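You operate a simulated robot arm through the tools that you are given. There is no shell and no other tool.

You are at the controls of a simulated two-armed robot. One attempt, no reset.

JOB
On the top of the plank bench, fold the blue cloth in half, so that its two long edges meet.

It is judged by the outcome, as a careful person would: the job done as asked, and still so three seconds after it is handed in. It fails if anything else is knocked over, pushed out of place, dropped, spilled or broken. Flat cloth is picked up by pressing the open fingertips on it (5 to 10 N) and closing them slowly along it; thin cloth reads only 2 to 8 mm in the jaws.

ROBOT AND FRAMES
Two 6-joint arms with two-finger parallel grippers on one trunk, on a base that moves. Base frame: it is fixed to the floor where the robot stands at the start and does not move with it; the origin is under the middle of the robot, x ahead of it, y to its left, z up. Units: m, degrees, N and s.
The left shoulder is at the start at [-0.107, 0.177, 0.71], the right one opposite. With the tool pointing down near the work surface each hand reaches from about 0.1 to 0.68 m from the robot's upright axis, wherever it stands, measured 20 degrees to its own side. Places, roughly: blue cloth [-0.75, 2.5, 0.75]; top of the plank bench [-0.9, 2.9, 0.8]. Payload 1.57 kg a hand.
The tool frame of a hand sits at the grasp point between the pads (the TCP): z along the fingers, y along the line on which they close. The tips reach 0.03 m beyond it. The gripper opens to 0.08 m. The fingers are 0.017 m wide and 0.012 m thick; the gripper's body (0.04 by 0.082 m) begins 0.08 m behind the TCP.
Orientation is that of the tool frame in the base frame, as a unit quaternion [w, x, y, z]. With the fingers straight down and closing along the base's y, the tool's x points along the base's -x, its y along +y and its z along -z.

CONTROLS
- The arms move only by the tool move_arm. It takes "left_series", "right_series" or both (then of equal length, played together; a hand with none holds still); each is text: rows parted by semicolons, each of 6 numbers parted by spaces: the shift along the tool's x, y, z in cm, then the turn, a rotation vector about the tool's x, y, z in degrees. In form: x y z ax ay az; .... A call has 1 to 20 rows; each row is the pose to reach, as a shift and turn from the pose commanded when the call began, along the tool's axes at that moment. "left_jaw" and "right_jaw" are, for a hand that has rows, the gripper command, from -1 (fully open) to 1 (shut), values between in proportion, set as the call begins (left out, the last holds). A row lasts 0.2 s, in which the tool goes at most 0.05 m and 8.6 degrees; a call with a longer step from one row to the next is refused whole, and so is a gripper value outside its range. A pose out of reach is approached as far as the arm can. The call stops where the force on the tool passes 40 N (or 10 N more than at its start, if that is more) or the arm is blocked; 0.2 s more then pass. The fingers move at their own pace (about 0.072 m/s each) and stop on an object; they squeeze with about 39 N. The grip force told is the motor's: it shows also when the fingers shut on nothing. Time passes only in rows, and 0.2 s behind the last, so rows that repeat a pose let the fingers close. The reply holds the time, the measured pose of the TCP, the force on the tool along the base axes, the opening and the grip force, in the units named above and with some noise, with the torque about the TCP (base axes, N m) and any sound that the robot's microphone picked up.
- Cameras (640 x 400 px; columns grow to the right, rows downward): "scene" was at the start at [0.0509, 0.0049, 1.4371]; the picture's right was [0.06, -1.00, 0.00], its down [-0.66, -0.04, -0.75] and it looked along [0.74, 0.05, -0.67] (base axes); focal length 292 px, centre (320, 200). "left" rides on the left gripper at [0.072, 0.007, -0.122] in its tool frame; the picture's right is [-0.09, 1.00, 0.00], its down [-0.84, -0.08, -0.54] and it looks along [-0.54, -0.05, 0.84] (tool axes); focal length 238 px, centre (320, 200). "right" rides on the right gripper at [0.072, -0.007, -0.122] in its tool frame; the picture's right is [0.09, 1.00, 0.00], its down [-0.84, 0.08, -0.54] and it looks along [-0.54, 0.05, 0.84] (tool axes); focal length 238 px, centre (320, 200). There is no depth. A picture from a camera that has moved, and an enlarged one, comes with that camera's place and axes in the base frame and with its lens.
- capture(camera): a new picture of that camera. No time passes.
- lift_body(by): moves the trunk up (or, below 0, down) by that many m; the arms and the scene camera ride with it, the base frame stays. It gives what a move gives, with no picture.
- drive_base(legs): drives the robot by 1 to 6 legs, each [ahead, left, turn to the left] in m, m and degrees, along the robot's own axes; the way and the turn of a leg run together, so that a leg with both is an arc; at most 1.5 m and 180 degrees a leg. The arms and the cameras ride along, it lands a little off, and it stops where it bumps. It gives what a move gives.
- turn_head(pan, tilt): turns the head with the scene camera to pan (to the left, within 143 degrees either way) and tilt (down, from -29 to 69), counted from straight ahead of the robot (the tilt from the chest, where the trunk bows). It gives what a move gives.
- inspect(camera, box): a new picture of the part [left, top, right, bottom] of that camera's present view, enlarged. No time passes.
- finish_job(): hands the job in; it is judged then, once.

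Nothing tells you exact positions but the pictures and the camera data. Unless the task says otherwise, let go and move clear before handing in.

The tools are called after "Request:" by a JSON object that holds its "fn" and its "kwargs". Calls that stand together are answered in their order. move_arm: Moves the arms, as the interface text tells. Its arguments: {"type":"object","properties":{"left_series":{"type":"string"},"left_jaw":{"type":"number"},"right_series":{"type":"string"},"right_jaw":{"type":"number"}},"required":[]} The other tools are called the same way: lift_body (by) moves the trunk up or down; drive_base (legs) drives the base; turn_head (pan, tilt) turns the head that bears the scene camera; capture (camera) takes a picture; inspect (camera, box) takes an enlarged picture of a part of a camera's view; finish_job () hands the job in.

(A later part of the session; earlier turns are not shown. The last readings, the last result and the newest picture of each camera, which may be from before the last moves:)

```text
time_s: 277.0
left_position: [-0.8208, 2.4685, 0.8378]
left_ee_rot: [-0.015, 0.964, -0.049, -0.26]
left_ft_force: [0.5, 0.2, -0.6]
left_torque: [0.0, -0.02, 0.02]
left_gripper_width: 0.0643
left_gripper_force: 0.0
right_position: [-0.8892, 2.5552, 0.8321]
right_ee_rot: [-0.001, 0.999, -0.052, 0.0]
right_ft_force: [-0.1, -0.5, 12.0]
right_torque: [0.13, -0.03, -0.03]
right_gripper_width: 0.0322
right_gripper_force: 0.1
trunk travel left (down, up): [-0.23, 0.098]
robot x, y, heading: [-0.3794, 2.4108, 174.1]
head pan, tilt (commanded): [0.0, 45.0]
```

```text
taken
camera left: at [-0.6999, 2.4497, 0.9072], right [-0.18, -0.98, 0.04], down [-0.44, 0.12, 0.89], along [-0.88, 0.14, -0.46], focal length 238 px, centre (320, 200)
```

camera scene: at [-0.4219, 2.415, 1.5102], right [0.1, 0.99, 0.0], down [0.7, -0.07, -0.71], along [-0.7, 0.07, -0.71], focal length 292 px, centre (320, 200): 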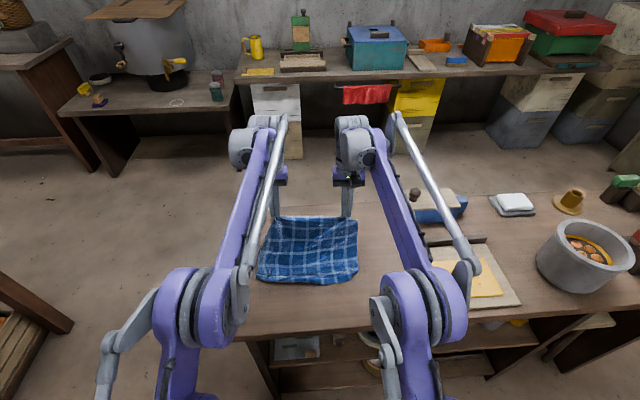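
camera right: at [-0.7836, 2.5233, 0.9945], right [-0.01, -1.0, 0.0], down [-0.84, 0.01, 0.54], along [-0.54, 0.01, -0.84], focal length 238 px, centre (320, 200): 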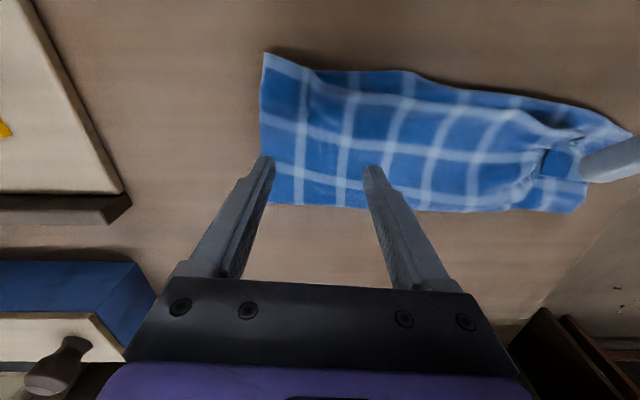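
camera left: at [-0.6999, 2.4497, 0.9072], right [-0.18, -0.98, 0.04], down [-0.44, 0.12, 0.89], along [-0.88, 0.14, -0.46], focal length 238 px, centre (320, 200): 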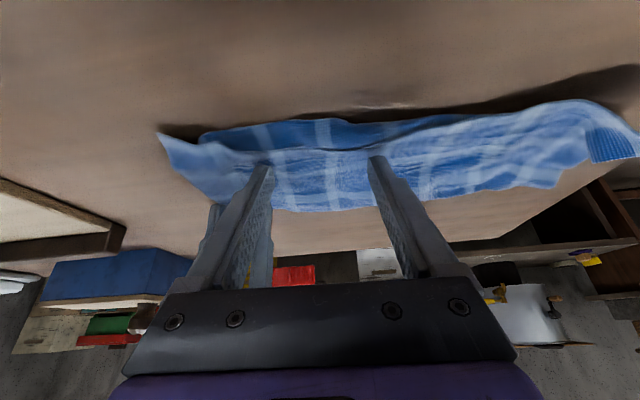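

Request:
{"fn": "move_arm", "kwargs": {"left_series": "0.05 0 0.09 0 0 0; 0.1 0 0.17 0 0 0; 0.15 0 0.26 0 0 0; 0.15 0 0.26 0 0 0"}}

```text
time_s: 278.0
left_position: [-0.8213, 2.4692, 0.8356]
left_ee_rot: [-0.014, 0.964, -0.048, -0.26]
left_ft_force: [0.1, 0.3, -0.3]
left_torque: [-0.02, -0.01, 0.01]
left_gripper_width: 0.0642
left_gripper_force: 0.0
right_position: [-0.8886, 2.5553, 0.8314]
right_ee_rot: [-0.001, 0.999, -0.052, -0.002]
right_ft_force: [-0.3, 0.9, 16.0]
right_torque: [0.22, 0.01, -0.01]
right_gripper_width: 0.0319
right_gripper_force: 0.0
trunk travel left (down, up): [-0.23, 0.098]
robot x, y, heading: [-0.3786, 2.4099, 173.8]
head pan, tilt (commanded): [0.0, 45.0]
```

Request:
{"fn": "move_arm", "kwargs": {"left_series": "0.05 0 0.09 0 0 0; 0.1 0 0.17 0 0 0; 0.1 0 0.17 0 0 0"}}

Request:
{"fn": "move_arm", "kwargs": {"left_series": "0.03 0 0.04 0 0 0; 0.05 0 0.09 0 0 0; 0.05 0 0.09 0 0 0"}}

```text
time_s: 278.8
left_position: [-0.8213, 2.468, 0.8324]
left_ee_rot: [-0.014, 0.964, -0.049, -0.26]
left_ft_force: [-0.1, -0.3, -0.9]
left_torque: [-0.01, 0.02, 0.02]
left_gripper_width: 0.0639
left_gripper_force: 0.0
right_position: [-0.8891, 2.5554, 0.8311]
right_ee_rot: [0.0, 0.999, -0.051, -0.001]
right_ft_force: [-0.7, 0.4, 18.0]
right_torque: [0.24, 0.09, 0.03]
right_gripper_width: 0.0323
right_gripper_force: 0.0
trunk travel left (down, up): [-0.23, 0.098]
robot x, y, heading: [-0.3794, 2.4114, 173.9]
head pan, tilt (commanded): [0.0, 45.0]
```

```text
time_s: 279.6
left_position: [-0.8205, 2.4683, 0.832]
left_ee_rot: [-0.015, 0.964, -0.05, -0.261]
left_ft_force: [1.9, 0.1, 21.6]
left_torque: [-0.01, 0.08, 0.05]
left_gripper_width: 0.064
left_gripper_force: 0.1
right_position: [-0.8884, 2.554, 0.8328]
right_ee_rot: [0.0, 0.999, -0.051, -0.001]
right_ft_force: [-3.8, 0.9, 9.8]
right_torque: [0.15, 0.07, 0.01]
right_gripper_width: 0.0317
right_gripper_force: 0.1
trunk travel left (down, up): [-0.23, 0.098]
robot x, y, heading: [-0.3776, 2.4096, 174.2]
head pan, tilt (commanded): [0.0, 45.0]
```

Request:
{"fn": "move_arm", "kwargs": {"left_series": "-0.03 0 -0.05 0 0 0; -0.04 0 -0.06 0 0 0; -0.04 0 -0.06 0 0 0"}}

```text
time_s: 280.4
left_position: [-0.8203, 2.4688, 0.8309]
left_ee_rot: [-0.014, 0.964, -0.049, -0.259]
left_ft_force: [0.5, 0.1, 1.5]
left_torque: [-0.02, 0.0, 0.0]
left_gripper_width: 0.0639
left_gripper_force: 0.1
right_position: [-0.888, 2.5547, 0.8325]
right_ee_rot: [0.0, 0.999, -0.052, -0.001]
right_ft_force: [0.1, -0.1, 16.4]
right_torque: [0.16, -0.02, 0.0]
right_gripper_width: 0.0319
right_gripper_force: 0.0
trunk travel left (down, up): [-0.23, 0.098]
robot x, y, heading: [-0.3795, 2.4137, 174.0]
head pan, tilt (commanded): [0.0, 45.0]
```

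Light contact (1.5 N) on the upper edge, crease anchored with 16 N. Dragging the middle 2 cm toward me.

Request:
{"fn": "move_arm", "kwargs": {"left_series": "0.33 0 -0.19 0 0 0; 0.67 0 -0.38 0 0 0; 1.0 0 -0.57 0 0 0; 1.33 0 -0.76 0 0 0; 1.65 0 -0.95 0 0 0; 1.65 0 -0.95 0 0 0"}}

Request:
{"fn": "capture", "kwargs": {"camera": "left"}}

```text
time_s: 281.8
left_position: [-0.8018, 2.4674, 0.8326]
left_ee_rot: [-0.014, 0.964, -0.05, -0.26]
left_ft_force: [-1.7, 0.8, 1.6]
left_torque: [0.03, 0.07, -0.03]
left_gripper_width: 0.0638
left_gripper_force: 0.1
right_position: [-0.8888, 2.5558, 0.831]
right_ee_rot: [-0.001, 0.999, -0.051, -0.001]
right_ft_force: [1.6, -0.4, 16.9]
right_torque: [0.17, -0.06, -0.01]
right_gripper_width: 0.032
right_gripper_force: 0.0
trunk travel left (down, up): [-0.23, 0.098]
robot x, y, heading: [-0.3779, 2.4065, 174.3]
head pan, tilt (commanded): [0.0, 45.0]
```

```text
taken
camera left: at [-0.6812, 2.4472, 0.9019], right [-0.18, -0.98, 0.05], down [-0.44, 0.12, 0.89], along [-0.88, 0.14, -0.46], focal length 238 px, centre (320, 200)
```

left: 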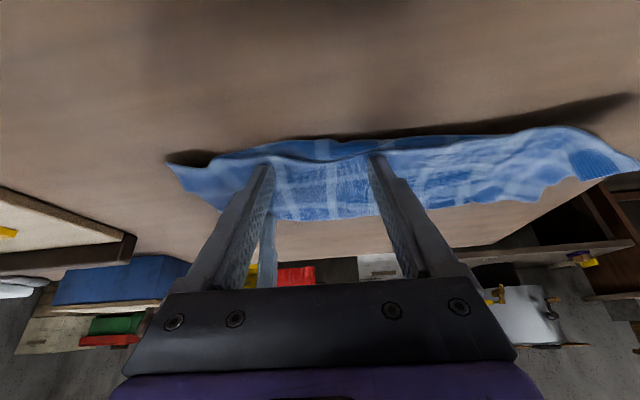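

That closed most of the gap. Lifting both hands straight up and clear to check.

Request:
{"fn": "move_arm", "kwargs": {"left_series": "-0.8 0 -1.3 0 0 0; -1.6 0 -2.6 0 0 0; -3.0 0.5 -4.6 0 0 0; -4.5 3 -6.0 0 0 0; -5.5 7 -6.5 0 0 0; -5.5 11 -6.5 0 0 0; -5.5 15 -6.5 0 0 0; -5.5 18 -6.5 0 0 0", "right_series": "0 0 -1.5 0 0 0; 0 0 -3 0 0 0; 0 0 -5 0 0 0; 0 -2 -7 0 0 0; 0 -5 -9 0 0 0; 0 -8 -10 0 0 0; 0 -10 -10 0 0 0; 0 -10 -10 0 0 0"}}

Request:
{"fn": "inspect", "kwargs": {"camera": "scene", "box": [240, 230, 370, 305]}}

Request:
{"fn": "inspect", "kwargs": {"camera": "scene", "box": [245, 235, 310, 295]}}

Request:
{"fn": "inspect", "kwargs": {"camera": "scene", "box": [305, 235, 370, 295]}}

```text
time_s: 283.6
left_position: [-0.8355, 2.2888, 0.9162]
left_ee_rot: [-0.014, 0.964, -0.049, -0.259]
left_ft_force: [0.2, -0.4, -0.1]
left_torque: [-0.02, 0.03, -0.02]
left_gripper_width: 0.0639
left_gripper_force: 0.1
right_position: [-0.8791, 2.6548, 0.9312]
right_ee_rot: [-0.001, 0.999, -0.051, 0.0]
right_ft_force: [0.6, -0.7, -0.3]
right_torque: [-0.01, 0.02, 0.0]
right_gripper_width: 0.0318
right_gripper_force: 0.1
trunk travel left (down, up): [-0.23, 0.098]
robot x, y, heading: [-0.3771, 2.4092, 173.9]
head pan, tilt (commanded): [0.0, 45.0]
```

```text
4.92 times, centred on (305, 268) of scene
camera zoom: at [-0.4214, 2.4144, 1.5102], right [0.1, 0.99, 0.0], down [0.7, -0.07, -0.71], along [-0.7, 0.07, -0.71], focal length 1435 px, centre (394, -132)
```

zoom: 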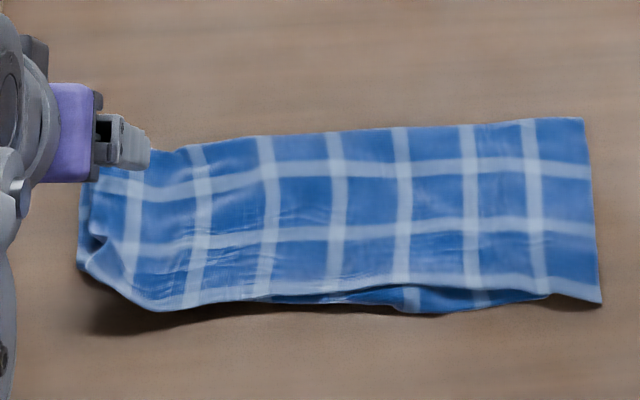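

```text
6.67 times, centred on (278, 265) of scene
camera zoom: at [-0.4214, 2.4144, 1.5102], right [0.1, 0.99, 0.0], down [0.7, -0.07, -0.71], along [-0.7, 0.07, -0.71], focal length 1943 px, centre (603, -233)
```

zoom: 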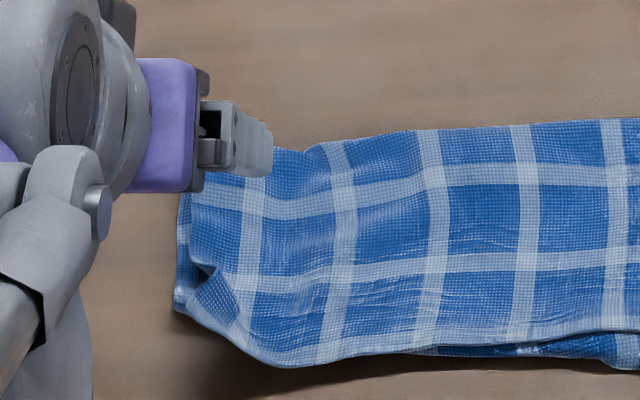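

```text
6.67 times, centred on (338, 265) of scene
camera zoom: at [-0.4214, 2.4144, 1.5102], right [0.1, 0.99, 0.0], down [0.7, -0.07, -0.71], along [-0.7, 0.07, -0.71], focal length 1943 px, centre (203, -233)
```

zoom: 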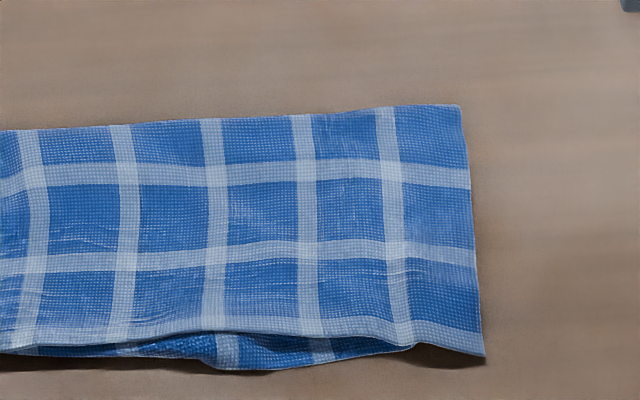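

Request:
{"fn": "move_arm", "kwargs": {"left_series": "0 2 -2 0 5 0; 1 5 -4 0 10 0; 3 8 -6 0 15 0; 5 11 -8 0 20 0; 6 13 -9 0 25 0; 6 13 -9 0 30 0; 6 13 -9 0 30 0"}}

Request:
{"fn": "turn_head", "kwargs": {"pan": 2, "tilt": 55}}

Request:
{"fn": "capture", "kwargs": {"camera": "scene"}}

Request:
{"fn": "inspect", "kwargs": {"camera": "scene", "box": [240, 180, 320, 240]}}

Request:
{"fn": "inspect", "kwargs": {"camera": "scene", "box": [300, 180, 380, 240]}}

```text
time_s: 285.2
left_position: [-0.7519, 2.1489, 0.9624]
left_ee_rot: [-0.001, 0.999, -0.052, -0.001]
left_ft_force: [0.4, -0.1, -0.6]
left_torque: [0.01, -0.01, 0.0]
left_gripper_width: 0.064
left_gripper_force: 0.1
right_position: [-0.8777, 2.6557, 0.9318]
right_ee_rot: [0.0, 0.999, -0.052, 0.0]
right_ft_force: [0.7, -0.2, -0.2]
right_torque: [0.03, -0.01, 0.01]
right_gripper_width: 0.0319
right_gripper_force: 0.1
trunk travel left (down, up): [-0.23, 0.098]
robot x, y, heading: [-0.3784, 2.4113, 174.1]
head pan, tilt (commanded): [0.0, 45.0]
```

```text
time_s: 285.9
left_position: [-0.7525, 2.1481, 0.9625]
left_ee_rot: [-0.001, 0.999, -0.052, -0.001]
left_ft_force: [-0.5, 0.4, 0.1]
left_torque: [0.0, -0.01, -0.02]
left_gripper_width: 0.0641
left_gripper_force: 0.0
right_position: [-0.8787, 2.6554, 0.9313]
right_ee_rot: [0.0, 0.999, -0.052, 0.0]
right_ft_force: [-1.2, -0.1, 0.2]
right_torque: [0.01, 0.01, 0.0]
right_gripper_width: 0.0319
right_gripper_force: 0.1
trunk travel left (down, up): [-0.23, 0.098]
robot x, y, heading: [-0.3777, 2.4098, 174.2]
head pan, tilt (commanded): [2.0, 55.0]
```

```text
taken
camera scene: at [-0.4125, 2.4115, 1.4968], right [0.07, 1.0, 0.0], down [0.82, -0.06, -0.57], along [-0.57, 0.04, -0.82], focal length 292 px, centre (320, 200)
```

scene: 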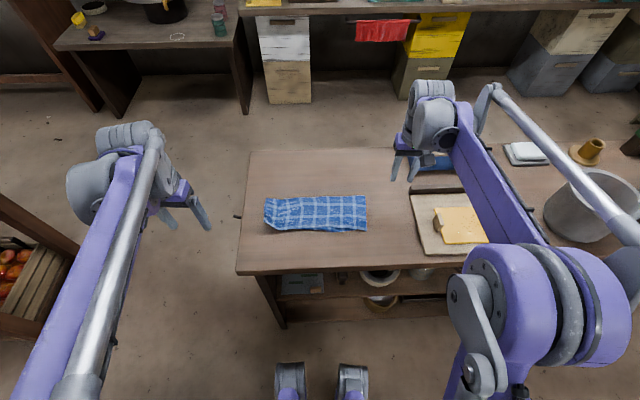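

```text
6.67 times, centred on (280, 210) of scene
camera zoom: at [-0.4125, 2.4115, 1.4968], right [0.07, 1.0, 0.0], down [0.82, -0.06, -0.57], along [-0.57, 0.04, -0.82], focal length 1943 px, centre (587, 133)
```

zoom: 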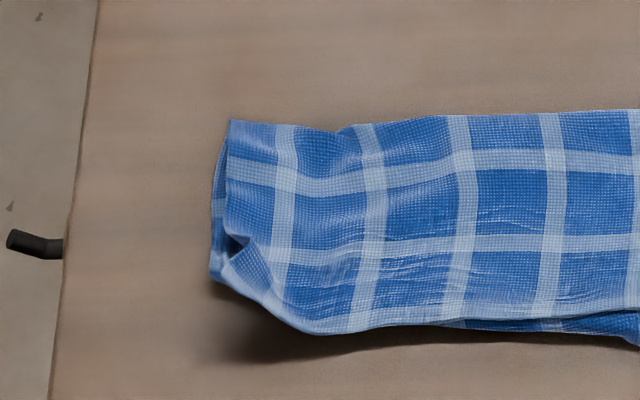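

```text
6.67 times, centred on (340, 210) of scene
camera zoom: at [-0.4125, 2.4115, 1.4968], right [0.07, 1.0, 0.0], down [0.82, -0.06, -0.57], along [-0.57, 0.04, -0.82], focal length 1943 px, centre (187, 133)
```

zoom: 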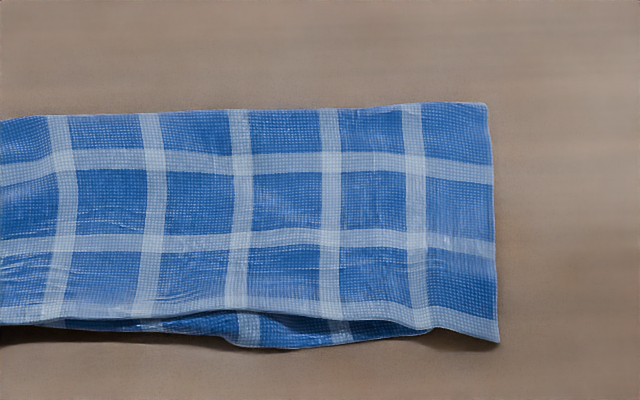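

The fold is good overall; the left end is still a bit short (some slack humped between the layers there). I'll press lightly near the fold line at the left end and slide it forward ~4 cm to pull out that slack.

Request:
{"fn": "move_arm", "kwargs": {"left_series": "-2.1 -1.8 0.5 0 0 0; -4.2 -3.7 1.0 0 0 0; -6.3 -5.5 1.5 0 0 0; -8.4 -7.4 2.5 0 0 0; -10.5 -9.2 3.5 0 0 0; -12.6 -11.0 5.0 0 0 0; -14.7 -12.9 7.0 0 0 0; -16.6 -14.7 9.0 0 0 0; -16.6 -14.7 9.0 0 0 0", "left_jaw": 0.2}}

Request:
{"fn": "capture", "kwargs": {"camera": "left"}}

Request:
{"fn": "inspect", "kwargs": {"camera": "scene", "box": [240, 180, 320, 240]}}

```text
time_s: 287.9
left_position: [-0.9001, 2.3125, 0.8742]
left_ee_rot: [-0.002, 0.999, -0.052, -0.001]
left_ft_force: [1.1, 0.2, 0.4]
left_torque: [-0.03, 0.01, 0.01]
left_gripper_width: 0.0319
left_gripper_force: 0.0
right_position: [-0.8785, 2.6557, 0.9311]
right_ee_rot: [0.0, 0.999, -0.051, 0.0]
right_ft_force: [0.8, -0.2, 0.7]
right_torque: [0.01, -0.01, -0.03]
right_gripper_width: 0.0321
right_gripper_force: 0.2
trunk travel left (down, up): [-0.23, 0.098]
robot x, y, heading: [-0.3801, 2.411, 174.2]
head pan, tilt (commanded): [2.0, 55.0]
```

```text
taken
camera left: at [-0.8309, 2.3004, 0.9961], right [-0.19, -0.98, 0.0], down [-0.82, 0.16, 0.54], along [-0.53, 0.11, -0.84], focal length 238 px, centre (320, 200)
```

left: 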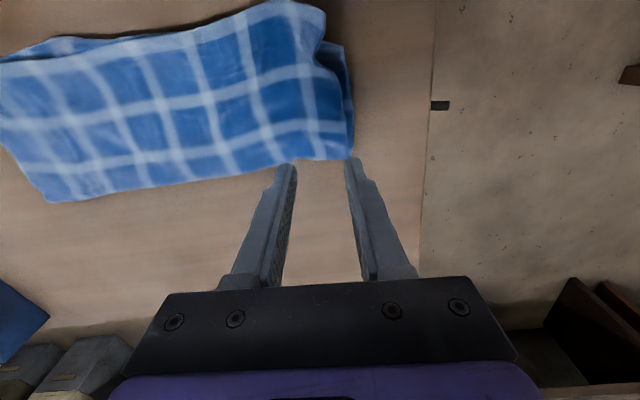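

```text
6.67 times, centred on (280, 210) of scene
camera zoom: at [-0.4119, 2.4112, 1.4968], right [0.07, 1.0, 0.0], down [0.82, -0.06, -0.57], along [-0.57, 0.04, -0.82], focal length 1943 px, centre (587, 133)
```

zoom: 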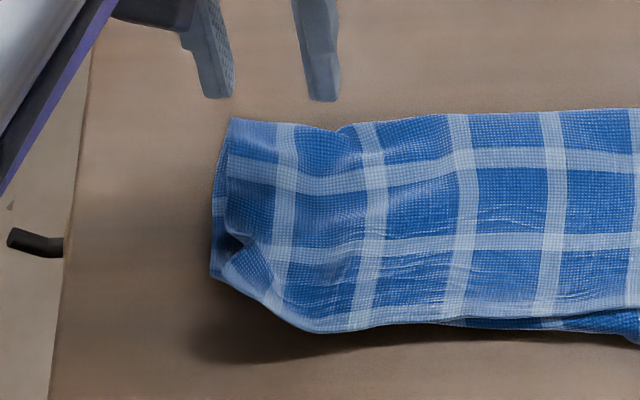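

Request:
{"fn": "move_arm", "kwargs": {"left_series": "0.3 0 1.0 0 0 0; 0.3 0 2.0 0 0 0; 0.3 0 3.0 0 0 0; 0.3 0 3.6 0 0 0; 0.3 0 3.9 0 0 0; 0.3 0 4.1 0 0 0; 0.3 0 4.1 0 0 0"}}

```text
time_s: 289.5
left_position: [-0.8979, 2.3139, 0.8332]
left_ee_rot: [0.0, 0.999, -0.051, -0.001]
left_ft_force: [0.1, 0.0, 1.3]
left_torque: [-0.02, 0.01, 0.02]
left_gripper_width: 0.0319
left_gripper_force: 0.0
right_position: [-0.8787, 2.6564, 0.9305]
right_ee_rot: [0.0, 0.999, -0.052, 0.001]
right_ft_force: [0.1, -0.2, 0.1]
right_torque: [0.03, -0.01, 0.0]
right_gripper_width: 0.032
right_gripper_force: 0.2
trunk travel left (down, up): [-0.23, 0.098]
robot x, y, heading: [-0.3806, 2.4084, 174.1]
head pan, tilt (commanded): [2.0, 55.0]
```

Light contact. Pressing a touch more and sliding the left end of the fold line forward.

Request:
{"fn": "move_arm", "kwargs": {"left_series": "0 0 0.05 0 0 0; 0 0 0.06 0 0 0; -0.4 0 0.06 0 0 0; -0.8 0 0.06 0 0 0; -1.2 0 0.06 0 0 0; -1.6 0 0.06 0 0 0; -2.0 0 0.06 0 0 0; -2.0 0 0.06 0 0 0"}}

Request:
{"fn": "inspect", "kwargs": {"camera": "scene", "box": [240, 180, 320, 240]}}

Request:
{"fn": "capture", "kwargs": {"camera": "left"}}

```text
time_s: 291.3
left_position: [-0.9201, 2.3124, 0.833]
left_ee_rot: [-0.001, 0.999, -0.052, -0.001]
left_ft_force: [0.7, -0.2, 3.3]
left_torque: [-0.03, -0.04, -0.01]
left_gripper_width: 0.0321
left_gripper_force: 0.0
right_position: [-0.8781, 2.6565, 0.9317]
right_ee_rot: [0.001, 0.999, -0.052, 0.0]
right_ft_force: [-0.4, 0.4, -0.3]
right_torque: [-0.01, 0.0, 0.0]
right_gripper_width: 0.0323
right_gripper_force: 0.1
trunk travel left (down, up): [-0.23, 0.098]
robot x, y, heading: [-0.3794, 2.4083, 174.3]
head pan, tilt (commanded): [2.0, 55.0]
```

```text
6.67 times, centred on (280, 210) of scene
camera zoom: at [-0.4119, 2.4115, 1.4968], right [0.07, 1.0, 0.0], down [0.82, -0.06, -0.57], along [-0.57, 0.04, -0.82], focal length 1943 px, centre (587, 133)
```

zoom: 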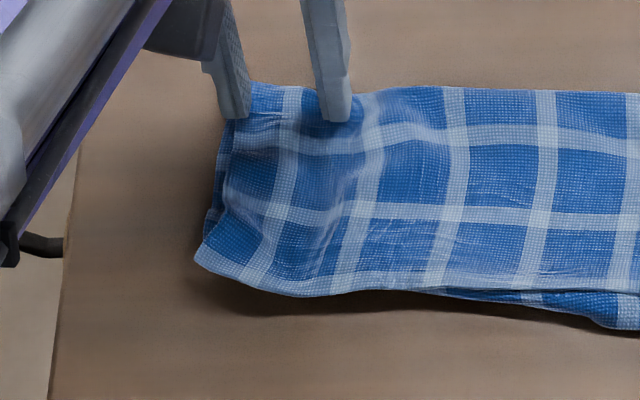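

```text
taken
camera left: at [-0.8502, 2.3011, 0.9546], right [-0.19, -0.98, 0.0], down [-0.82, 0.16, 0.54], along [-0.53, 0.11, -0.84], focal length 238 px, centre (320, 200)
```

left: 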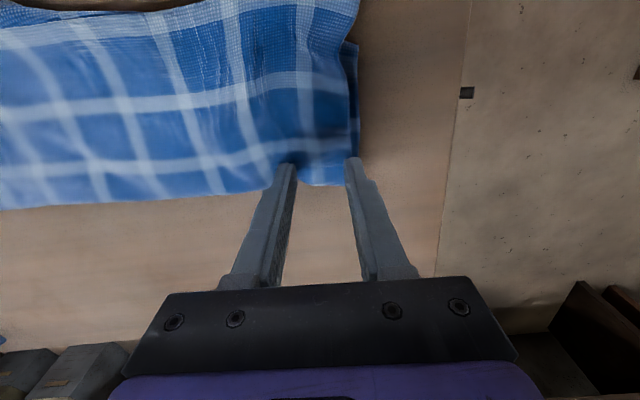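

That popped the left corner out flat. Lifting the hand to check.

Request:
{"fn": "move_arm", "kwargs": {"left_series": "0 0 -1.5 0 0 0; 0 0 -3 0 0 0; 0 1 -5 0 0 0; 1 4 -7 0 0 0; 4 8 -9 0 0 0; 8 12 -10 0 0 0; 12 14 -10 0 0 0; 12 14 -10 0 0 0"}}

Request:
{"fn": "inspect", "kwargs": {"camera": "scene", "box": [250, 175, 380, 245]}}

Request:
{"fn": "inspect", "kwargs": {"camera": "scene", "box": [250, 185, 315, 240]}}

Request:
{"fn": "inspect", "kwargs": {"camera": "scene", "box": [310, 185, 375, 240]}}

```text
refused: row 5 steps farther than a row can; nothing moved
```

```text
4.92 times, centred on (315, 210) of scene
camera zoom: at [-0.4119, 2.4115, 1.4968], right [0.07, 1.0, 0.0], down [0.82, -0.06, -0.57], along [-0.57, 0.04, -0.82], focal length 1435 px, centre (345, 151)
```

zoom: 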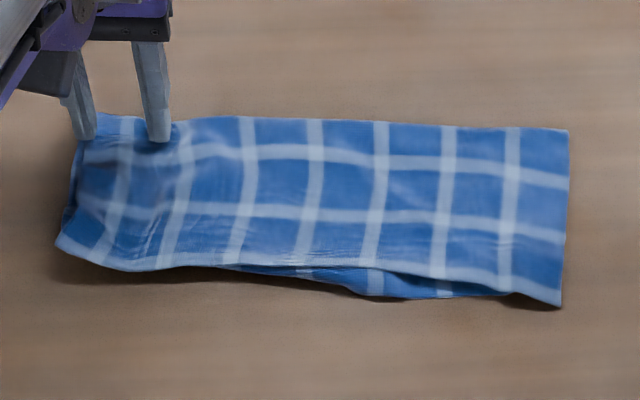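

```text
7.27 times, centred on (282, 212) of scene
camera zoom: at [-0.4119, 2.4115, 1.4968], right [0.07, 1.0, 0.0], down [0.82, -0.06, -0.57], along [-0.57, 0.04, -0.82], focal length 2120 px, centre (593, 109)
```

zoom: 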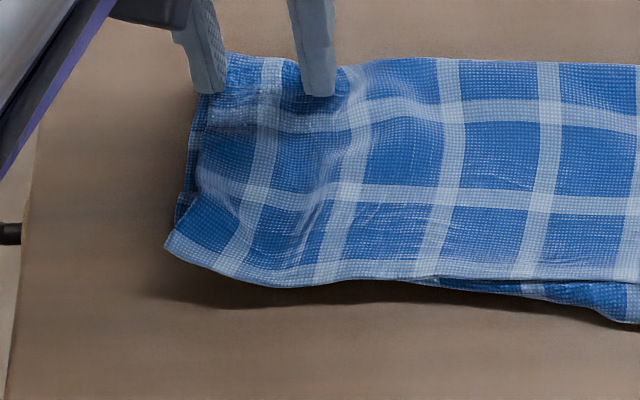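

```text
7.27 times, centred on (342, 212) of scene
camera zoom: at [-0.4119, 2.4115, 1.4968], right [0.07, 1.0, 0.0], down [0.82, -0.06, -0.57], along [-0.57, 0.04, -0.82], focal length 2120 px, centre (156, 109)
```

zoom: 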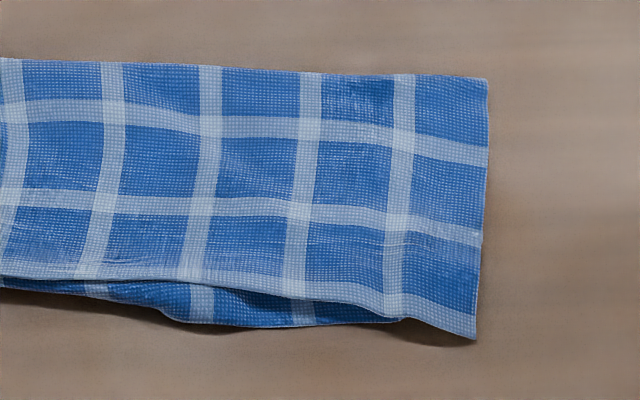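

The left end is flatter but still a bit short. I'll anchor the near-left edge with the right hand (tilted toward me) and slide the left end of the crease a little further forward.

Request:
{"fn": "move_arm", "kwargs": {"right_series": "1.5 3.6 -1 0 -4.5 0; 3.0 7.2 -1 0 -9 0; 4.5 10.8 -1 0 -13.5 0; 6.0 14.4 -1 0 -18 0; 7.3 18.0 -1 0 -22.5 0; 7.3 21.6 -1 0 -27 0; 7.3 25.2 0 0 -31.5 0; 7.3 28.8 1 0 -36 0; 7.3 31.5 2.5 0 -40 0; 7.3 32.9 4.5 0 -40 0; 7.3 32.9 4.5 0 -40 0", "right_jaw": 0.5}}

Request:
{"fn": "capture", "kwargs": {"camera": "right"}}

Request:
{"fn": "capture", "kwargs": {"camera": "scene"}}

```text
time_s: 293.7
left_position: [-0.9205, 2.3156, 0.8334]
left_ee_rot: [-0.001, 0.999, -0.053, -0.001]
left_ft_force: [-0.5, -0.7, 3.7]
left_torque: [-0.07, 0.02, 0.0]
left_gripper_width: 0.0326
left_gripper_force: 0.0
right_position: [-0.8404, 2.3179, 0.8848]
right_ee_rot: [-0.017, 0.938, -0.048, -0.342]
right_ft_force: [-0.3, -0.2, -0.3]
right_torque: [0.03, 0.0, -0.02]
right_gripper_width: 0.0201
right_gripper_force: 0.1
trunk travel left (down, up): [-0.23, 0.098]
robot x, y, heading: [-0.379, 2.4118, 173.9]
head pan, tilt (commanded): [2.0, 55.0]
```

```text
taken
camera right: at [-0.7064, 2.3119, 0.9324], right [-0.03, -1.0, -0.06], down [-0.3, -0.05, 0.95], along [-0.95, 0.05, -0.3], focal length 238 px, centre (320, 200)
```

right: 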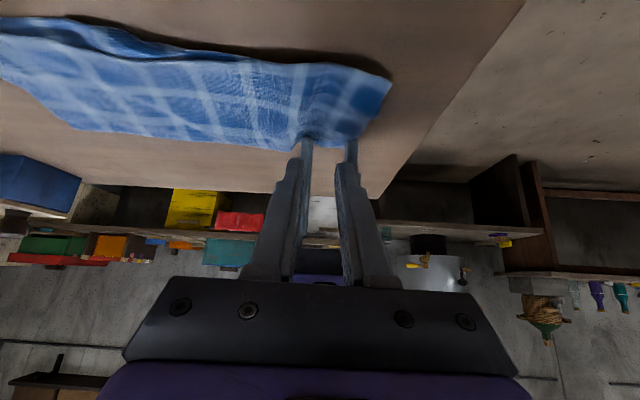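

```text
taken
camera scene: at [-0.4121, 2.4116, 1.4968], right [0.07, 1.0, 0.0], down [0.82, -0.06, -0.57], along [-0.57, 0.04, -0.82], focal length 292 px, centre (320, 200)
```

scene: 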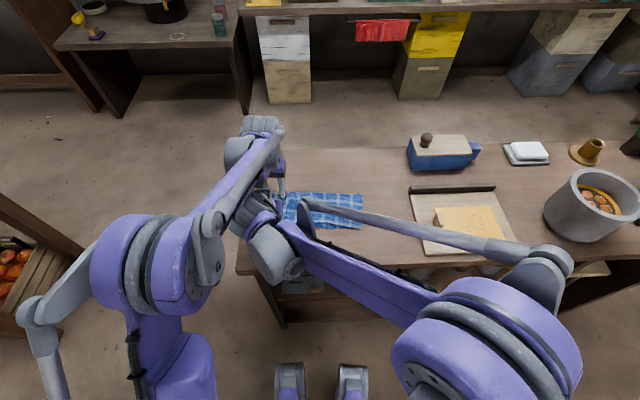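

Request:
{"fn": "move_arm", "kwargs": {"right_series": "0.6 0 0.75 0 0 0; 1.2 0 1.5 0 0 0; 1.8 0 2.2 0 0 0; 2.4 0 2.9 0 0 0; 2.9 0 3.45 0 0 0; 3.0 0 3.6 0 0 0; 3.0 0 3.6 0 0 0"}}

Request:
{"fn": "move_arm", "kwargs": {"right_series": "0.1 0 0.12 0 0 0; 0.2 0 0.23 0 0 0; 0.2 0 0.23 0 0 0"}}

```text
time_s: 295.3
left_position: [-0.9195, 2.3147, 0.8311]
left_ee_rot: [0.0, 0.999, -0.051, -0.001]
left_ft_force: [0.1, 1.6, 4.6]
left_torque: [0.01, 0.0, -0.01]
left_gripper_width: 0.0319
left_gripper_force: 0.0
right_position: [-0.8399, 2.3203, 0.8388]
right_ee_rot: [-0.017, 0.938, -0.048, -0.342]
right_ft_force: [-0.4, 0.0, 0.4]
right_torque: [-0.02, -0.03, 0.0]
right_gripper_width: 0.02
right_gripper_force: 0.0
trunk travel left (down, up): [-0.23, 0.098]
robot x, y, heading: [-0.3798, 2.4133, 173.8]
head pan, tilt (commanded): [2.0, 55.0]
```

```text
time_s: 296.1
left_position: [-0.9201, 2.3144, 0.8332]
left_ee_rot: [-0.001, 0.999, -0.051, -0.002]
left_ft_force: [0.8, 1.3, 4.6]
left_torque: [-0.03, -0.01, -0.01]
left_gripper_width: 0.0319
left_gripper_force: 0.1
right_position: [-0.8407, 2.3213, 0.8359]
right_ee_rot: [-0.017, 0.938, -0.048, -0.342]
right_ft_force: [0.4, 0.5, 0.5]
right_torque: [-0.02, 0.0, 0.02]
right_gripper_width: 0.0202
right_gripper_force: 0.2
trunk travel left (down, up): [-0.23, 0.098]
robot x, y, heading: [-0.3785, 2.4103, 173.9]
head pan, tilt (commanded): [2.0, 55.0]
```

Request:
{"fn": "move_arm", "kwargs": {"right_series": "0.1 0 0.12 0 0 0; 0.2 0 0.23 0 0 0; 0.25 0 0.3 0 0 0; 0.25 0 0.3 0 0 0"}}

```text
time_s: 297.1
left_position: [-0.9199, 2.3142, 0.8321]
left_ee_rot: [-0.001, 0.999, -0.052, -0.001]
left_ft_force: [0.0, 0.9, 5.5]
left_torque: [-0.04, -0.01, -0.03]
left_gripper_width: 0.0317
left_gripper_force: 0.2
right_position: [-0.839, 2.3196, 0.8321]
right_ee_rot: [-0.018, 0.939, -0.049, -0.341]
right_ft_force: [-0.5, 0.1, 1.3]
right_torque: [-0.02, 0.02, 0.02]
right_gripper_width: 0.0199
right_gripper_force: 0.0
trunk travel left (down, up): [-0.23, 0.098]
robot x, y, heading: [-0.3797, 2.4107, 174.0]
head pan, tilt (commanded): [2.0, 55.0]
```

Request:
{"fn": "move_arm", "kwargs": {"right_series": "0.04 0 0.05 0 0 0; 0.08 0 0.1 0 0 0; 0.08 0 0.1 0 0 0"}}

```text
time_s: 297.9
left_position: [-0.9203, 2.3158, 0.833]
left_ee_rot: [-0.002, 0.999, -0.051, -0.001]
left_ft_force: [0.4, 0.8, 3.5]
left_torque: [0.01, -0.01, -0.01]
left_gripper_width: 0.0319
left_gripper_force: 0.1
right_position: [-0.8399, 2.3205, 0.8306]
right_ee_rot: [-0.018, 0.938, -0.048, -0.343]
right_ft_force: [-1.4, 0.0, 3.2]
right_torque: [-0.06, 0.07, 0.04]
right_gripper_width: 0.0199
right_gripper_force: 0.0
trunk travel left (down, up): [-0.23, 0.098]
robot x, y, heading: [-0.3793, 2.4091, 173.9]
head pan, tilt (commanded): [2.0, 55.0]
```

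Anchor at ~3 N and rising; I press it a little more and slide the left hand 2 cm forward.

Request:
{"fn": "move_arm", "kwargs": {"left_series": "0 0 0 0 0 0; 0 0 0.02 0 0 0; -0.4 0 0.02 0 0 0; -0.8 0 0.02 0 0 0; -1.2 0 0.02 0 0 0; -1.6 0 0.02 0 0 0; -2.0 0 0.02 0 0 0; -2.0 0 0.02 0 0 0", "right_series": "0.03 0 0.04 0 0 0; 0.06 0 0.07 0 0 0; 0.06 0 0.07 0 0 0; 0.06 0 0.07 0 0 0; 0.06 0 0.07 0 0 0; 0.06 0 0.07 0 0 0; 0.06 0 0.07 0 0 0; 0.06 0 0.07 0 0 0"}}

Request:
{"fn": "capture", "kwargs": {"camera": "left"}}

Request:
{"fn": "capture", "kwargs": {"camera": "right"}}

```text
time_s: 299.7
left_position: [-0.9396, 2.3168, 0.8323]
left_ee_rot: [0.0, 0.999, -0.052, -0.001]
left_ft_force: [2.2, 0.1, 4.3]
left_torque: [-0.07, -0.06, 0.04]
left_gripper_width: 0.0317
left_gripper_force: 0.1
right_position: [-0.8396, 2.3214, 0.831]
right_ee_rot: [-0.017, 0.939, -0.047, -0.341]
right_ft_force: [-3.0, 0.1, 15.3]
right_torque: [-0.04, 0.3, -0.06]
right_gripper_width: 0.0197
right_gripper_force: 0.0
trunk travel left (down, up): [-0.23, 0.098]
robot x, y, heading: [-0.3825, 2.4136, 174.0]
head pan, tilt (commanded): [2.0, 55.0]
```

```text
taken
camera left: at [-0.8691, 2.3033, 0.9544], right [-0.19, -0.98, 0.0], down [-0.82, 0.16, 0.54], along [-0.53, 0.11, -0.84], focal length 238 px, centre (320, 200)
```

left: 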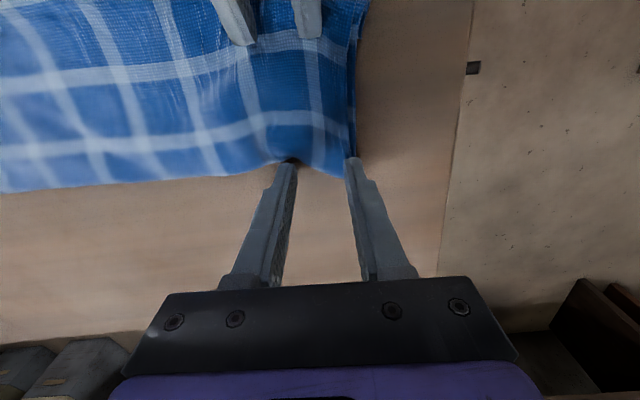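

```text
taken
camera right: at [-0.7062, 2.3135, 0.8777], right [-0.03, -1.0, -0.06], down [-0.3, -0.05, 0.95], along [-0.95, 0.05, -0.3], focal length 238 px, centre (320, 200)
```

right: 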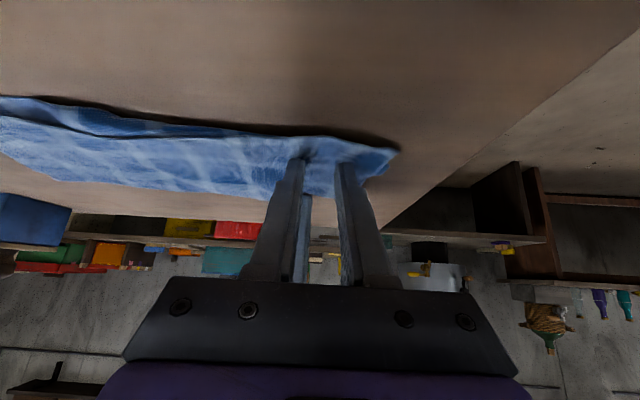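

Good. Lifting both hands straight up and clear.

Request:
{"fn": "move_arm", "kwargs": {"left_series": "0 0 -1.5 0 0 0; 0 0 -3 0 0 0; 0 1 -5 0 0 0; 0.5 3 -7 0 0 0; 2 5.5 -9 0 0 0; 4 8 -10 0 0 0; 6 10 -10 0 0 0; 8 12 -10 0 0 0", "right_series": "-1.0 0 -1.2 0 0 0; -2.0 0 -2.4 0 0 0; -3.2 -1 -3.8 0 0 0; -4.5 -4 -5.4 0 0 0; -4.5 -8 -5.4 0 0 0; -4.5 -12 -5.4 0 0 0; -4.5 -16 -5.4 0 0 0; -4.5 -20 -5.4 0 0 0"}}

Request:
{"fn": "move_arm", "kwargs": {"right_series": "-1 -4 -1 0 5 0; -2 -8 -2 0 10 0; -3 -12 -3 0 15 0; -4 -15 -4 0 20 0; -4 -15 -4 0 25 0; -4 -15 -4 0 30 0; -4 -15 -4 0 35 0; -4 -15 -4 0 40 0"}}

Request:
{"fn": "inspect", "kwargs": {"camera": "scene", "box": [250, 175, 380, 245]}}

Request:
{"fn": "inspect", "kwargs": {"camera": "scene", "box": [250, 185, 315, 240]}}

Request:
{"fn": "inspect", "kwargs": {"camera": "scene", "box": [310, 185, 375, 240]}}

```text
time_s: 301.5
left_position: [-0.8732, 2.1902, 0.9322]
left_ee_rot: [0.0, 0.999, -0.052, -0.001]
left_ft_force: [0.3, 1.0, 0.6]
left_torque: [-0.01, 0.0, 0.02]
left_gripper_width: 0.032
left_gripper_force: 0.1
right_position: [-0.818, 2.5197, 0.9005]
right_ee_rot: [-0.017, 0.938, -0.048, -0.343]
right_ft_force: [-0.3, -0.1, -0.2]
right_torque: [0.0, 0.02, 0.02]
right_gripper_width: 0.02
right_gripper_force: 0.1
trunk travel left (down, up): [-0.23, 0.098]
robot x, y, heading: [-0.3767, 2.411, 174.3]
head pan, tilt (commanded): [2.0, 55.0]
```

```text
time_s: 303.3
left_position: [-0.8745, 2.189, 0.9312]
left_ee_rot: [0.0, 0.999, -0.051, 0.0]
left_ft_force: [-1.0, -0.5, 0.5]
left_torque: [0.0, -0.02, 0.0]
left_gripper_width: 0.0319
left_gripper_force: 0.1
right_position: [-0.8073, 2.6687, 0.9557]
right_ee_rot: [0.0, 0.999, -0.051, 0.001]
right_ft_force: [0.8, -0.4, -0.6]
right_torque: [-0.03, -0.01, -0.01]
right_gripper_width: 0.0199
right_gripper_force: 0.1
trunk travel left (down, up): [-0.23, 0.098]
robot x, y, heading: [-0.3835, 2.4134, 174.3]
head pan, tilt (commanded): [2.0, 55.0]
```

```text
4.92 times, centred on (315, 210) of scene
camera zoom: at [-0.413, 2.4116, 1.4968], right [0.07, 1.0, 0.0], down [0.82, -0.06, -0.57], along [-0.57, 0.04, -0.82], focal length 1435 px, centre (345, 151)
```

zoom: 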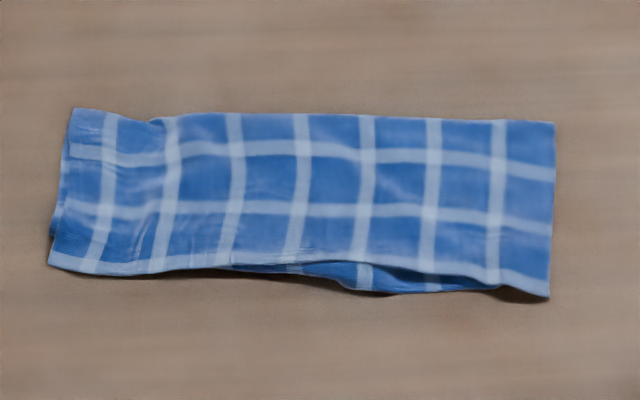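

```text
7.27 times, centred on (282, 212) of scene
camera zoom: at [-0.413, 2.4116, 1.4968], right [0.07, 1.0, 0.0], down [0.82, -0.06, -0.57], along [-0.57, 0.04, -0.82], focal length 2120 px, centre (593, 109)
```

zoom: 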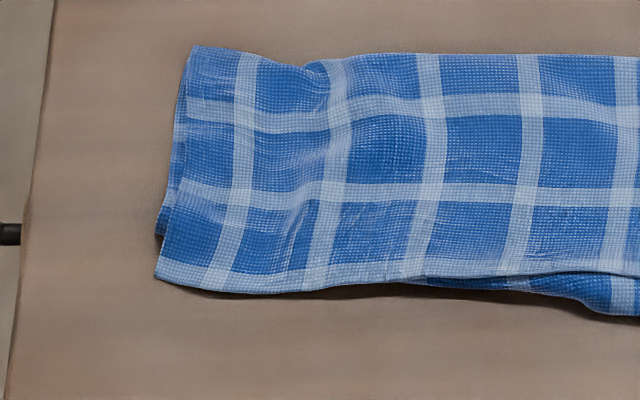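

```text
7.27 times, centred on (342, 212) of scene
camera zoom: at [-0.413, 2.4116, 1.4968], right [0.07, 1.0, 0.0], down [0.82, -0.06, -0.57], along [-0.57, 0.04, -0.82], focal length 2120 px, centre (156, 109)
```

zoom: 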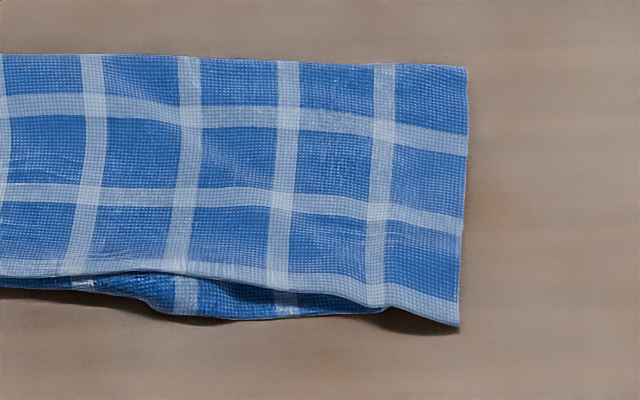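

It now looks like a neat half-fold. Let me check the right end and the edges from a low angle with the right hand's camera.

Request:
{"fn": "move_arm", "kwargs": {"right_series": "0.9 1.4 0.5 0 -7 0; 1.8 2.8 1.0 0 -14 0; 2.7 4.2 1.5 0 -21 0; 3.6 5.6 2.0 0 -28 0; 4.5 7.0 2.5 0 -35 0; 5.4 8.4 3.0 0 -42 0; 6.3 9.8 3.5 0 -49 0; 6.3 9.8 3.5 0 -50 0"}}

Request:
{"fn": "capture", "kwargs": {"camera": "right"}}

Request:
{"fn": "inspect", "kwargs": {"camera": "right", "box": [200, 30, 440, 180]}}

```text
time_s: 305.1
left_position: [-0.8751, 2.1891, 0.9311]
left_ee_rot: [-0.002, 0.999, -0.052, -0.001]
left_ft_force: [0.4, -0.5, -0.7]
left_torque: [0.0, 0.01, -0.01]
left_gripper_width: 0.0318
left_gripper_force: 0.1
right_position: [-0.7558, 2.5654, 0.9206]
right_ee_rot: [-0.021, 0.904, -0.046, -0.424]
right_ft_force: [-0.8, -0.6, 0.1]
right_torque: [-0.02, 0.04, 0.03]
right_gripper_width: 0.0203
right_gripper_force: 0.1
trunk travel left (down, up): [-0.23, 0.098]
robot x, y, heading: [-0.3789, 2.4129, 174.1]
head pan, tilt (commanded): [2.0, 55.0]
```

```text
taken
camera right: at [-0.6167, 2.5573, 0.9443], right [-0.04, -1.0, -0.07], down [-0.13, -0.06, 0.99], along [-0.99, 0.05, -0.12], focal length 238 px, centre (320, 200)
```

right: 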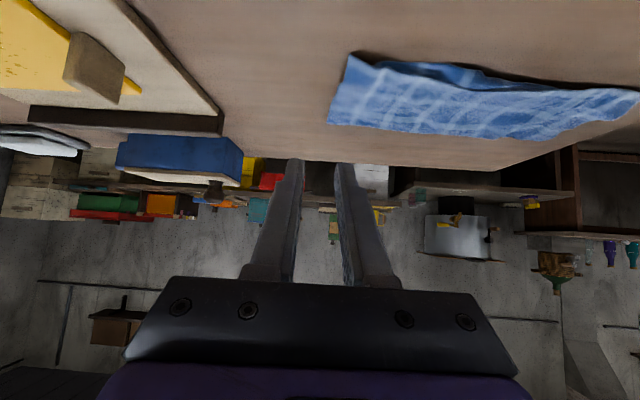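

```text
2.67 times, centred on (320, 105) of right
camera zoom: at [-0.6167, 2.5573, 0.9443], right [-0.04, -1.0, -0.07], down [-0.13, -0.06, 0.99], along [-0.99, 0.05, -0.12], focal length 636 px, centre (320, 453)
```

zoom: 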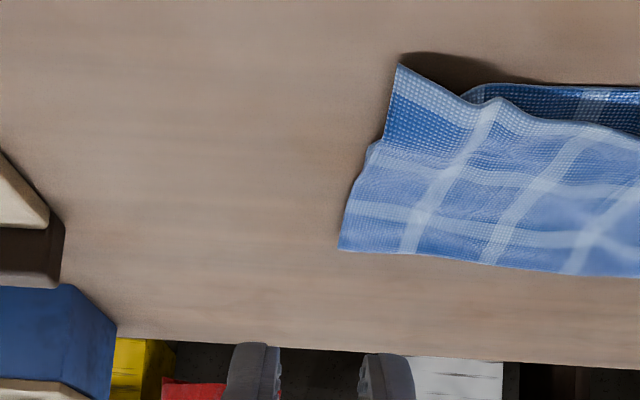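

Request:
{"fn": "move_arm", "kwargs": {"right_series": "0.8 -0.5 1.0 0 0 0; 1.6 -1.0 2.0 0 0 0; 2.4 -1.5 3.0 0 0 0; 2.4 -1.5 3.0 0 0 0"}}

Request:
{"fn": "inspect", "kwargs": {"camera": "right", "box": [260, 30, 460, 155]}}

Request:
{"fn": "inspect", "kwargs": {"camera": "scene", "box": [340, 195, 372, 222]}}

```text
time_s: 306.1
left_position: [-0.8741, 2.1896, 0.9314]
left_ee_rot: [-0.001, 0.999, -0.052, -0.001]
left_ft_force: [0.5, -0.5, -0.3]
left_torque: [0.0, 0.02, 0.03]
left_gripper_width: 0.0318
left_gripper_force: 0.1
right_position: [-0.762, 2.5809, 0.884]
right_ee_rot: [-0.023, 0.905, -0.046, -0.422]
right_ft_force: [0.3, 0.1, -0.1]
right_torque: [-0.01, 0.0, 0.0]
right_gripper_width: 0.0199
right_gripper_force: 0.1
trunk travel left (down, up): [-0.23, 0.098]
robot x, y, heading: [-0.38, 2.4127, 174.1]
head pan, tilt (commanded): [2.0, 55.0]
```

```text
3.20 times, centred on (360, 92) of right
camera zoom: at [-0.6226, 2.5727, 0.9072], right [-0.04, -1.0, -0.07], down [-0.13, -0.07, 0.99], along [-0.99, 0.05, -0.13], focal length 763 px, centre (192, 544)
```

zoom: 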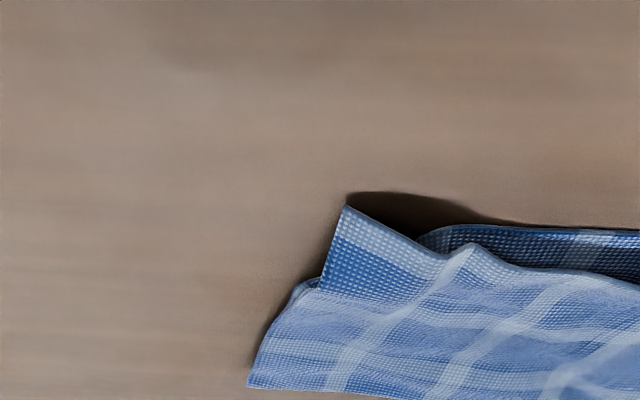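

```text
14.81 times, centred on (356, 208) of scene
camera zoom: at [-0.4122, 2.4115, 1.4968], right [0.07, 1.0, 0.0], down [0.82, -0.06, -0.57], along [-0.57, 0.04, -0.82], focal length 4318 px, centre (-213, 74)
```

zoom: 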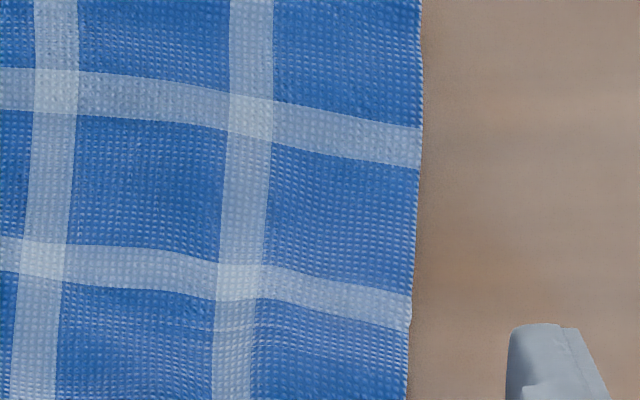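

The right corner is nearly complete (bottom corner tucked by ~2 cm at most). I'll do one more gentle pull of the middle of the upper edge (1.3 cm short) with the crease anchored, as before.

Request:
{"fn": "move_arm", "kwargs": {"left_series": "0.4 -3.5 0 0 -4 0; 0.8 -7.0 0 0 -8 0; 1.2 -10.5 0 0 -12 0; 1.6 -14.0 0 0 -16 0; 2.0 -17.5 0 0 -20 0; 2.4 -21.0 0 0 -24 0; 2.67 -24.5 1 0 -28 0; 2.67 -27.8 3 0 -30 0; 2.67 -27.8 5.5 0 -30 0; 2.67 -27.8 5.5 0 -30 0", "right_series": "-2.3 0.7 -1.93 0 7 0; -5.12 1.4 -1.68 0 14 0; -7.81 2.1 -0.03 0 22 0; -9.74 2.8 2.27 0 30 0; -10.9 3.5 5.21 0 38 0; -10.27 4.2 7.57 0 45 0; -7.97 4.8 9.5 0 50 0; -7.97 4.8 9.5 0 50 0; -7.97 4.8 9.5 0 50 0; -7.97 4.8 9.5 0 50 0", "left_jaw": -0.6, "right_jaw": 0.2}}

Request:
{"fn": "capture", "kwargs": {"camera": "left"}}

Request:
{"fn": "capture", "kwargs": {"camera": "right"}}

```text
time_s: 308.3
left_position: [-0.8174, 2.463, 0.8773]
left_ee_rot: [-0.013, 0.965, -0.049, -0.259]
left_ft_force: [-0.3, -0.2, 0.1]
left_torque: [-0.01, -0.01, 0.02]
left_gripper_width: 0.0642
left_gripper_force: 0.1
right_position: [-0.8899, 2.542, 0.8846]
right_ee_rot: [0.0, 0.999, -0.052, -0.001]
right_ft_force: [-0.3, -0.2, 0.0]
right_torque: [0.02, -0.02, -0.02]
right_gripper_width: 0.032
right_gripper_force: 0.2
trunk travel left (down, up): [-0.23, 0.098]
robot x, y, heading: [-0.3799, 2.4115, 174.0]
head pan, tilt (commanded): [2.0, 55.0]
```

```text
taken
camera left: at [-0.6963, 2.444, 0.9472], right [-0.18, -0.98, 0.04], down [-0.44, 0.12, 0.89], along [-0.88, 0.14, -0.46], focal length 238 px, centre (320, 200)
```

left: 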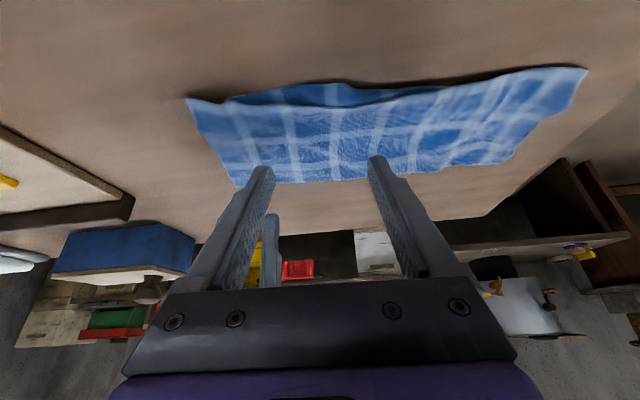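

```text
taken
camera right: at [-0.8171, 2.5428, 1.0062], right [-0.01, -1.0, 0.0], down [-0.84, 0.01, 0.54], along [-0.54, 0.01, -0.84], focal length 238 px, centre (320, 200)
```

right: 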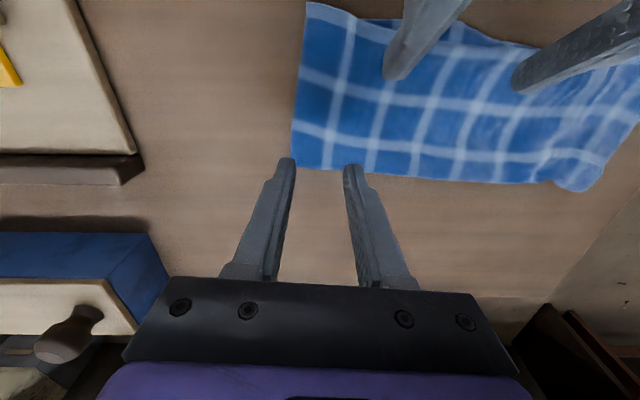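

Request:
{"fn": "move_arm", "kwargs": {"left_series": "0.5 0 0.87 0 0 0; 1.0 0 1.73 0 0 0; 1.5 0 2.6 0 0 0; 1.9 0 3.3 0 0 0; 2.05 0 3.55 0 0 0; 2.15 0 3.73 0 0 0; 2.15 0 3.73 0 0 0", "right_series": "0.4 0 1.2 0 0 0; 0.5 0 2.4 0 0 0; 0.5 0 3.6 0 0 0; 0.5 0 4.6 0 0 0; 0.5 0 5.1 0 0 0; 0.5 0 5.35 0 0 0; 0.5 0 5.35 0 0 0"}}

Request:
{"fn": "move_arm", "kwargs": {"left_series": "0.05 0 0.09 0 0 0; 0.08 0 0.14 0 0 0; 0.08 0 0.14 0 0 0", "right_series": "0 0 0.02 0 0 0; 0 0 0.03 0 0 0; 0 0 0.03 0 0 0"}}

```text
time_s: 309.9
left_position: [-0.8182, 2.4624, 0.8349]
left_ee_rot: [-0.014, 0.964, -0.05, -0.26]
left_ft_force: [-0.6, -0.2, -0.4]
left_torque: [-0.05, 0.0, -0.01]
left_gripper_width: 0.0639
left_gripper_force: 0.1
right_position: [-0.8856, 2.544, 0.8317]
right_ee_rot: [-0.001, 0.999, -0.052, -0.001]
right_ft_force: [-6.1, 1.0, 25.0]
right_torque: [0.35, 0.17, 0.07]
right_gripper_width: 0.0319
right_gripper_force: 0.1
trunk travel left (down, up): [-0.23, 0.098]
robot x, y, heading: [-0.3847, 2.4157, 174.0]
head pan, tilt (commanded): [2.0, 55.0]
```

```text
time_s: 310.7
left_position: [-0.8169, 2.462, 0.8331]
left_ee_rot: [-0.015, 0.964, -0.05, -0.26]
left_ft_force: [-0.3, -0.9, 2.9]
left_torque: [-0.05, 0.05, -0.02]
left_gripper_width: 0.064
left_gripper_force: 0.3
right_position: [-0.8865, 2.5455, 0.8322]
right_ee_rot: [-0.001, 0.999, -0.052, -0.001]
right_ft_force: [-1.1, -0.9, 18.8]
right_torque: [0.22, 0.02, 0.03]
right_gripper_width: 0.0321
right_gripper_force: 0.1
trunk travel left (down, up): [-0.23, 0.098]
robot x, y, heading: [-0.3809, 2.4109, 173.9]
head pan, tilt (commanded): [2.0, 55.0]
stopped in row 3 (right hand): the force on the tool passed its limit at 41 N (the readings are from after the stop); the commanded pose is now the measured one
```

Anchor 19 N, left contact 3 N. Drawing the edge 1.5 cm toward me.

Request:
{"fn": "move_arm", "kwargs": {"left_series": "0.26 0 -0.16 0 0 0; 0.52 0 -0.31 0 0 0; 0.78 0 -0.46 0 0 0; 1.04 0 -0.61 0 0 0; 1.3 0 -0.76 0 0 0; 1.3 0 -0.76 0 0 0"}}

Request:
{"fn": "capture", "kwargs": {"camera": "left"}}

```text
time_s: 312.1
left_position: [-0.8016, 2.4609, 0.832]
left_ee_rot: [-0.014, 0.964, -0.049, -0.26]
left_ft_force: [-0.4, 0.4, 1.0]
left_torque: [0.0, 0.04, -0.02]
left_gripper_width: 0.0634
left_gripper_force: 0.1
right_position: [-0.8859, 2.5449, 0.8328]
right_ee_rot: [-0.001, 0.999, -0.052, -0.002]
right_ft_force: [-4.5, -0.3, 32.5]
right_torque: [0.31, 0.08, 0.05]
right_gripper_width: 0.0321
right_gripper_force: 0.0
trunk travel left (down, up): [-0.23, 0.098]
robot x, y, heading: [-0.3794, 2.4113, 174.0]
head pan, tilt (commanded): [2.0, 55.0]
```

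```text
taken
camera left: at [-0.6803, 2.4426, 0.9024], right [-0.18, -0.98, 0.04], down [-0.44, 0.12, 0.89], along [-0.88, 0.14, -0.45], focal length 238 px, centre (320, 200)
```

left: 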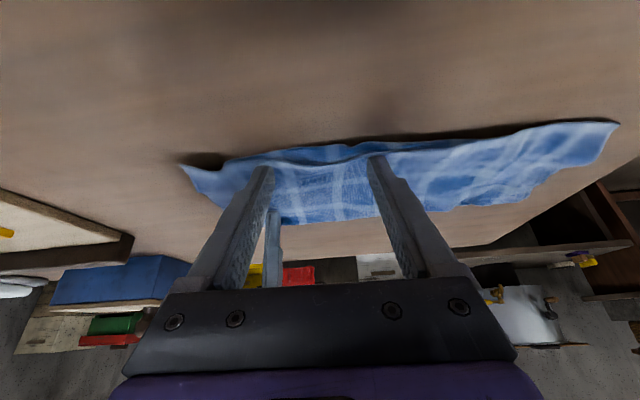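

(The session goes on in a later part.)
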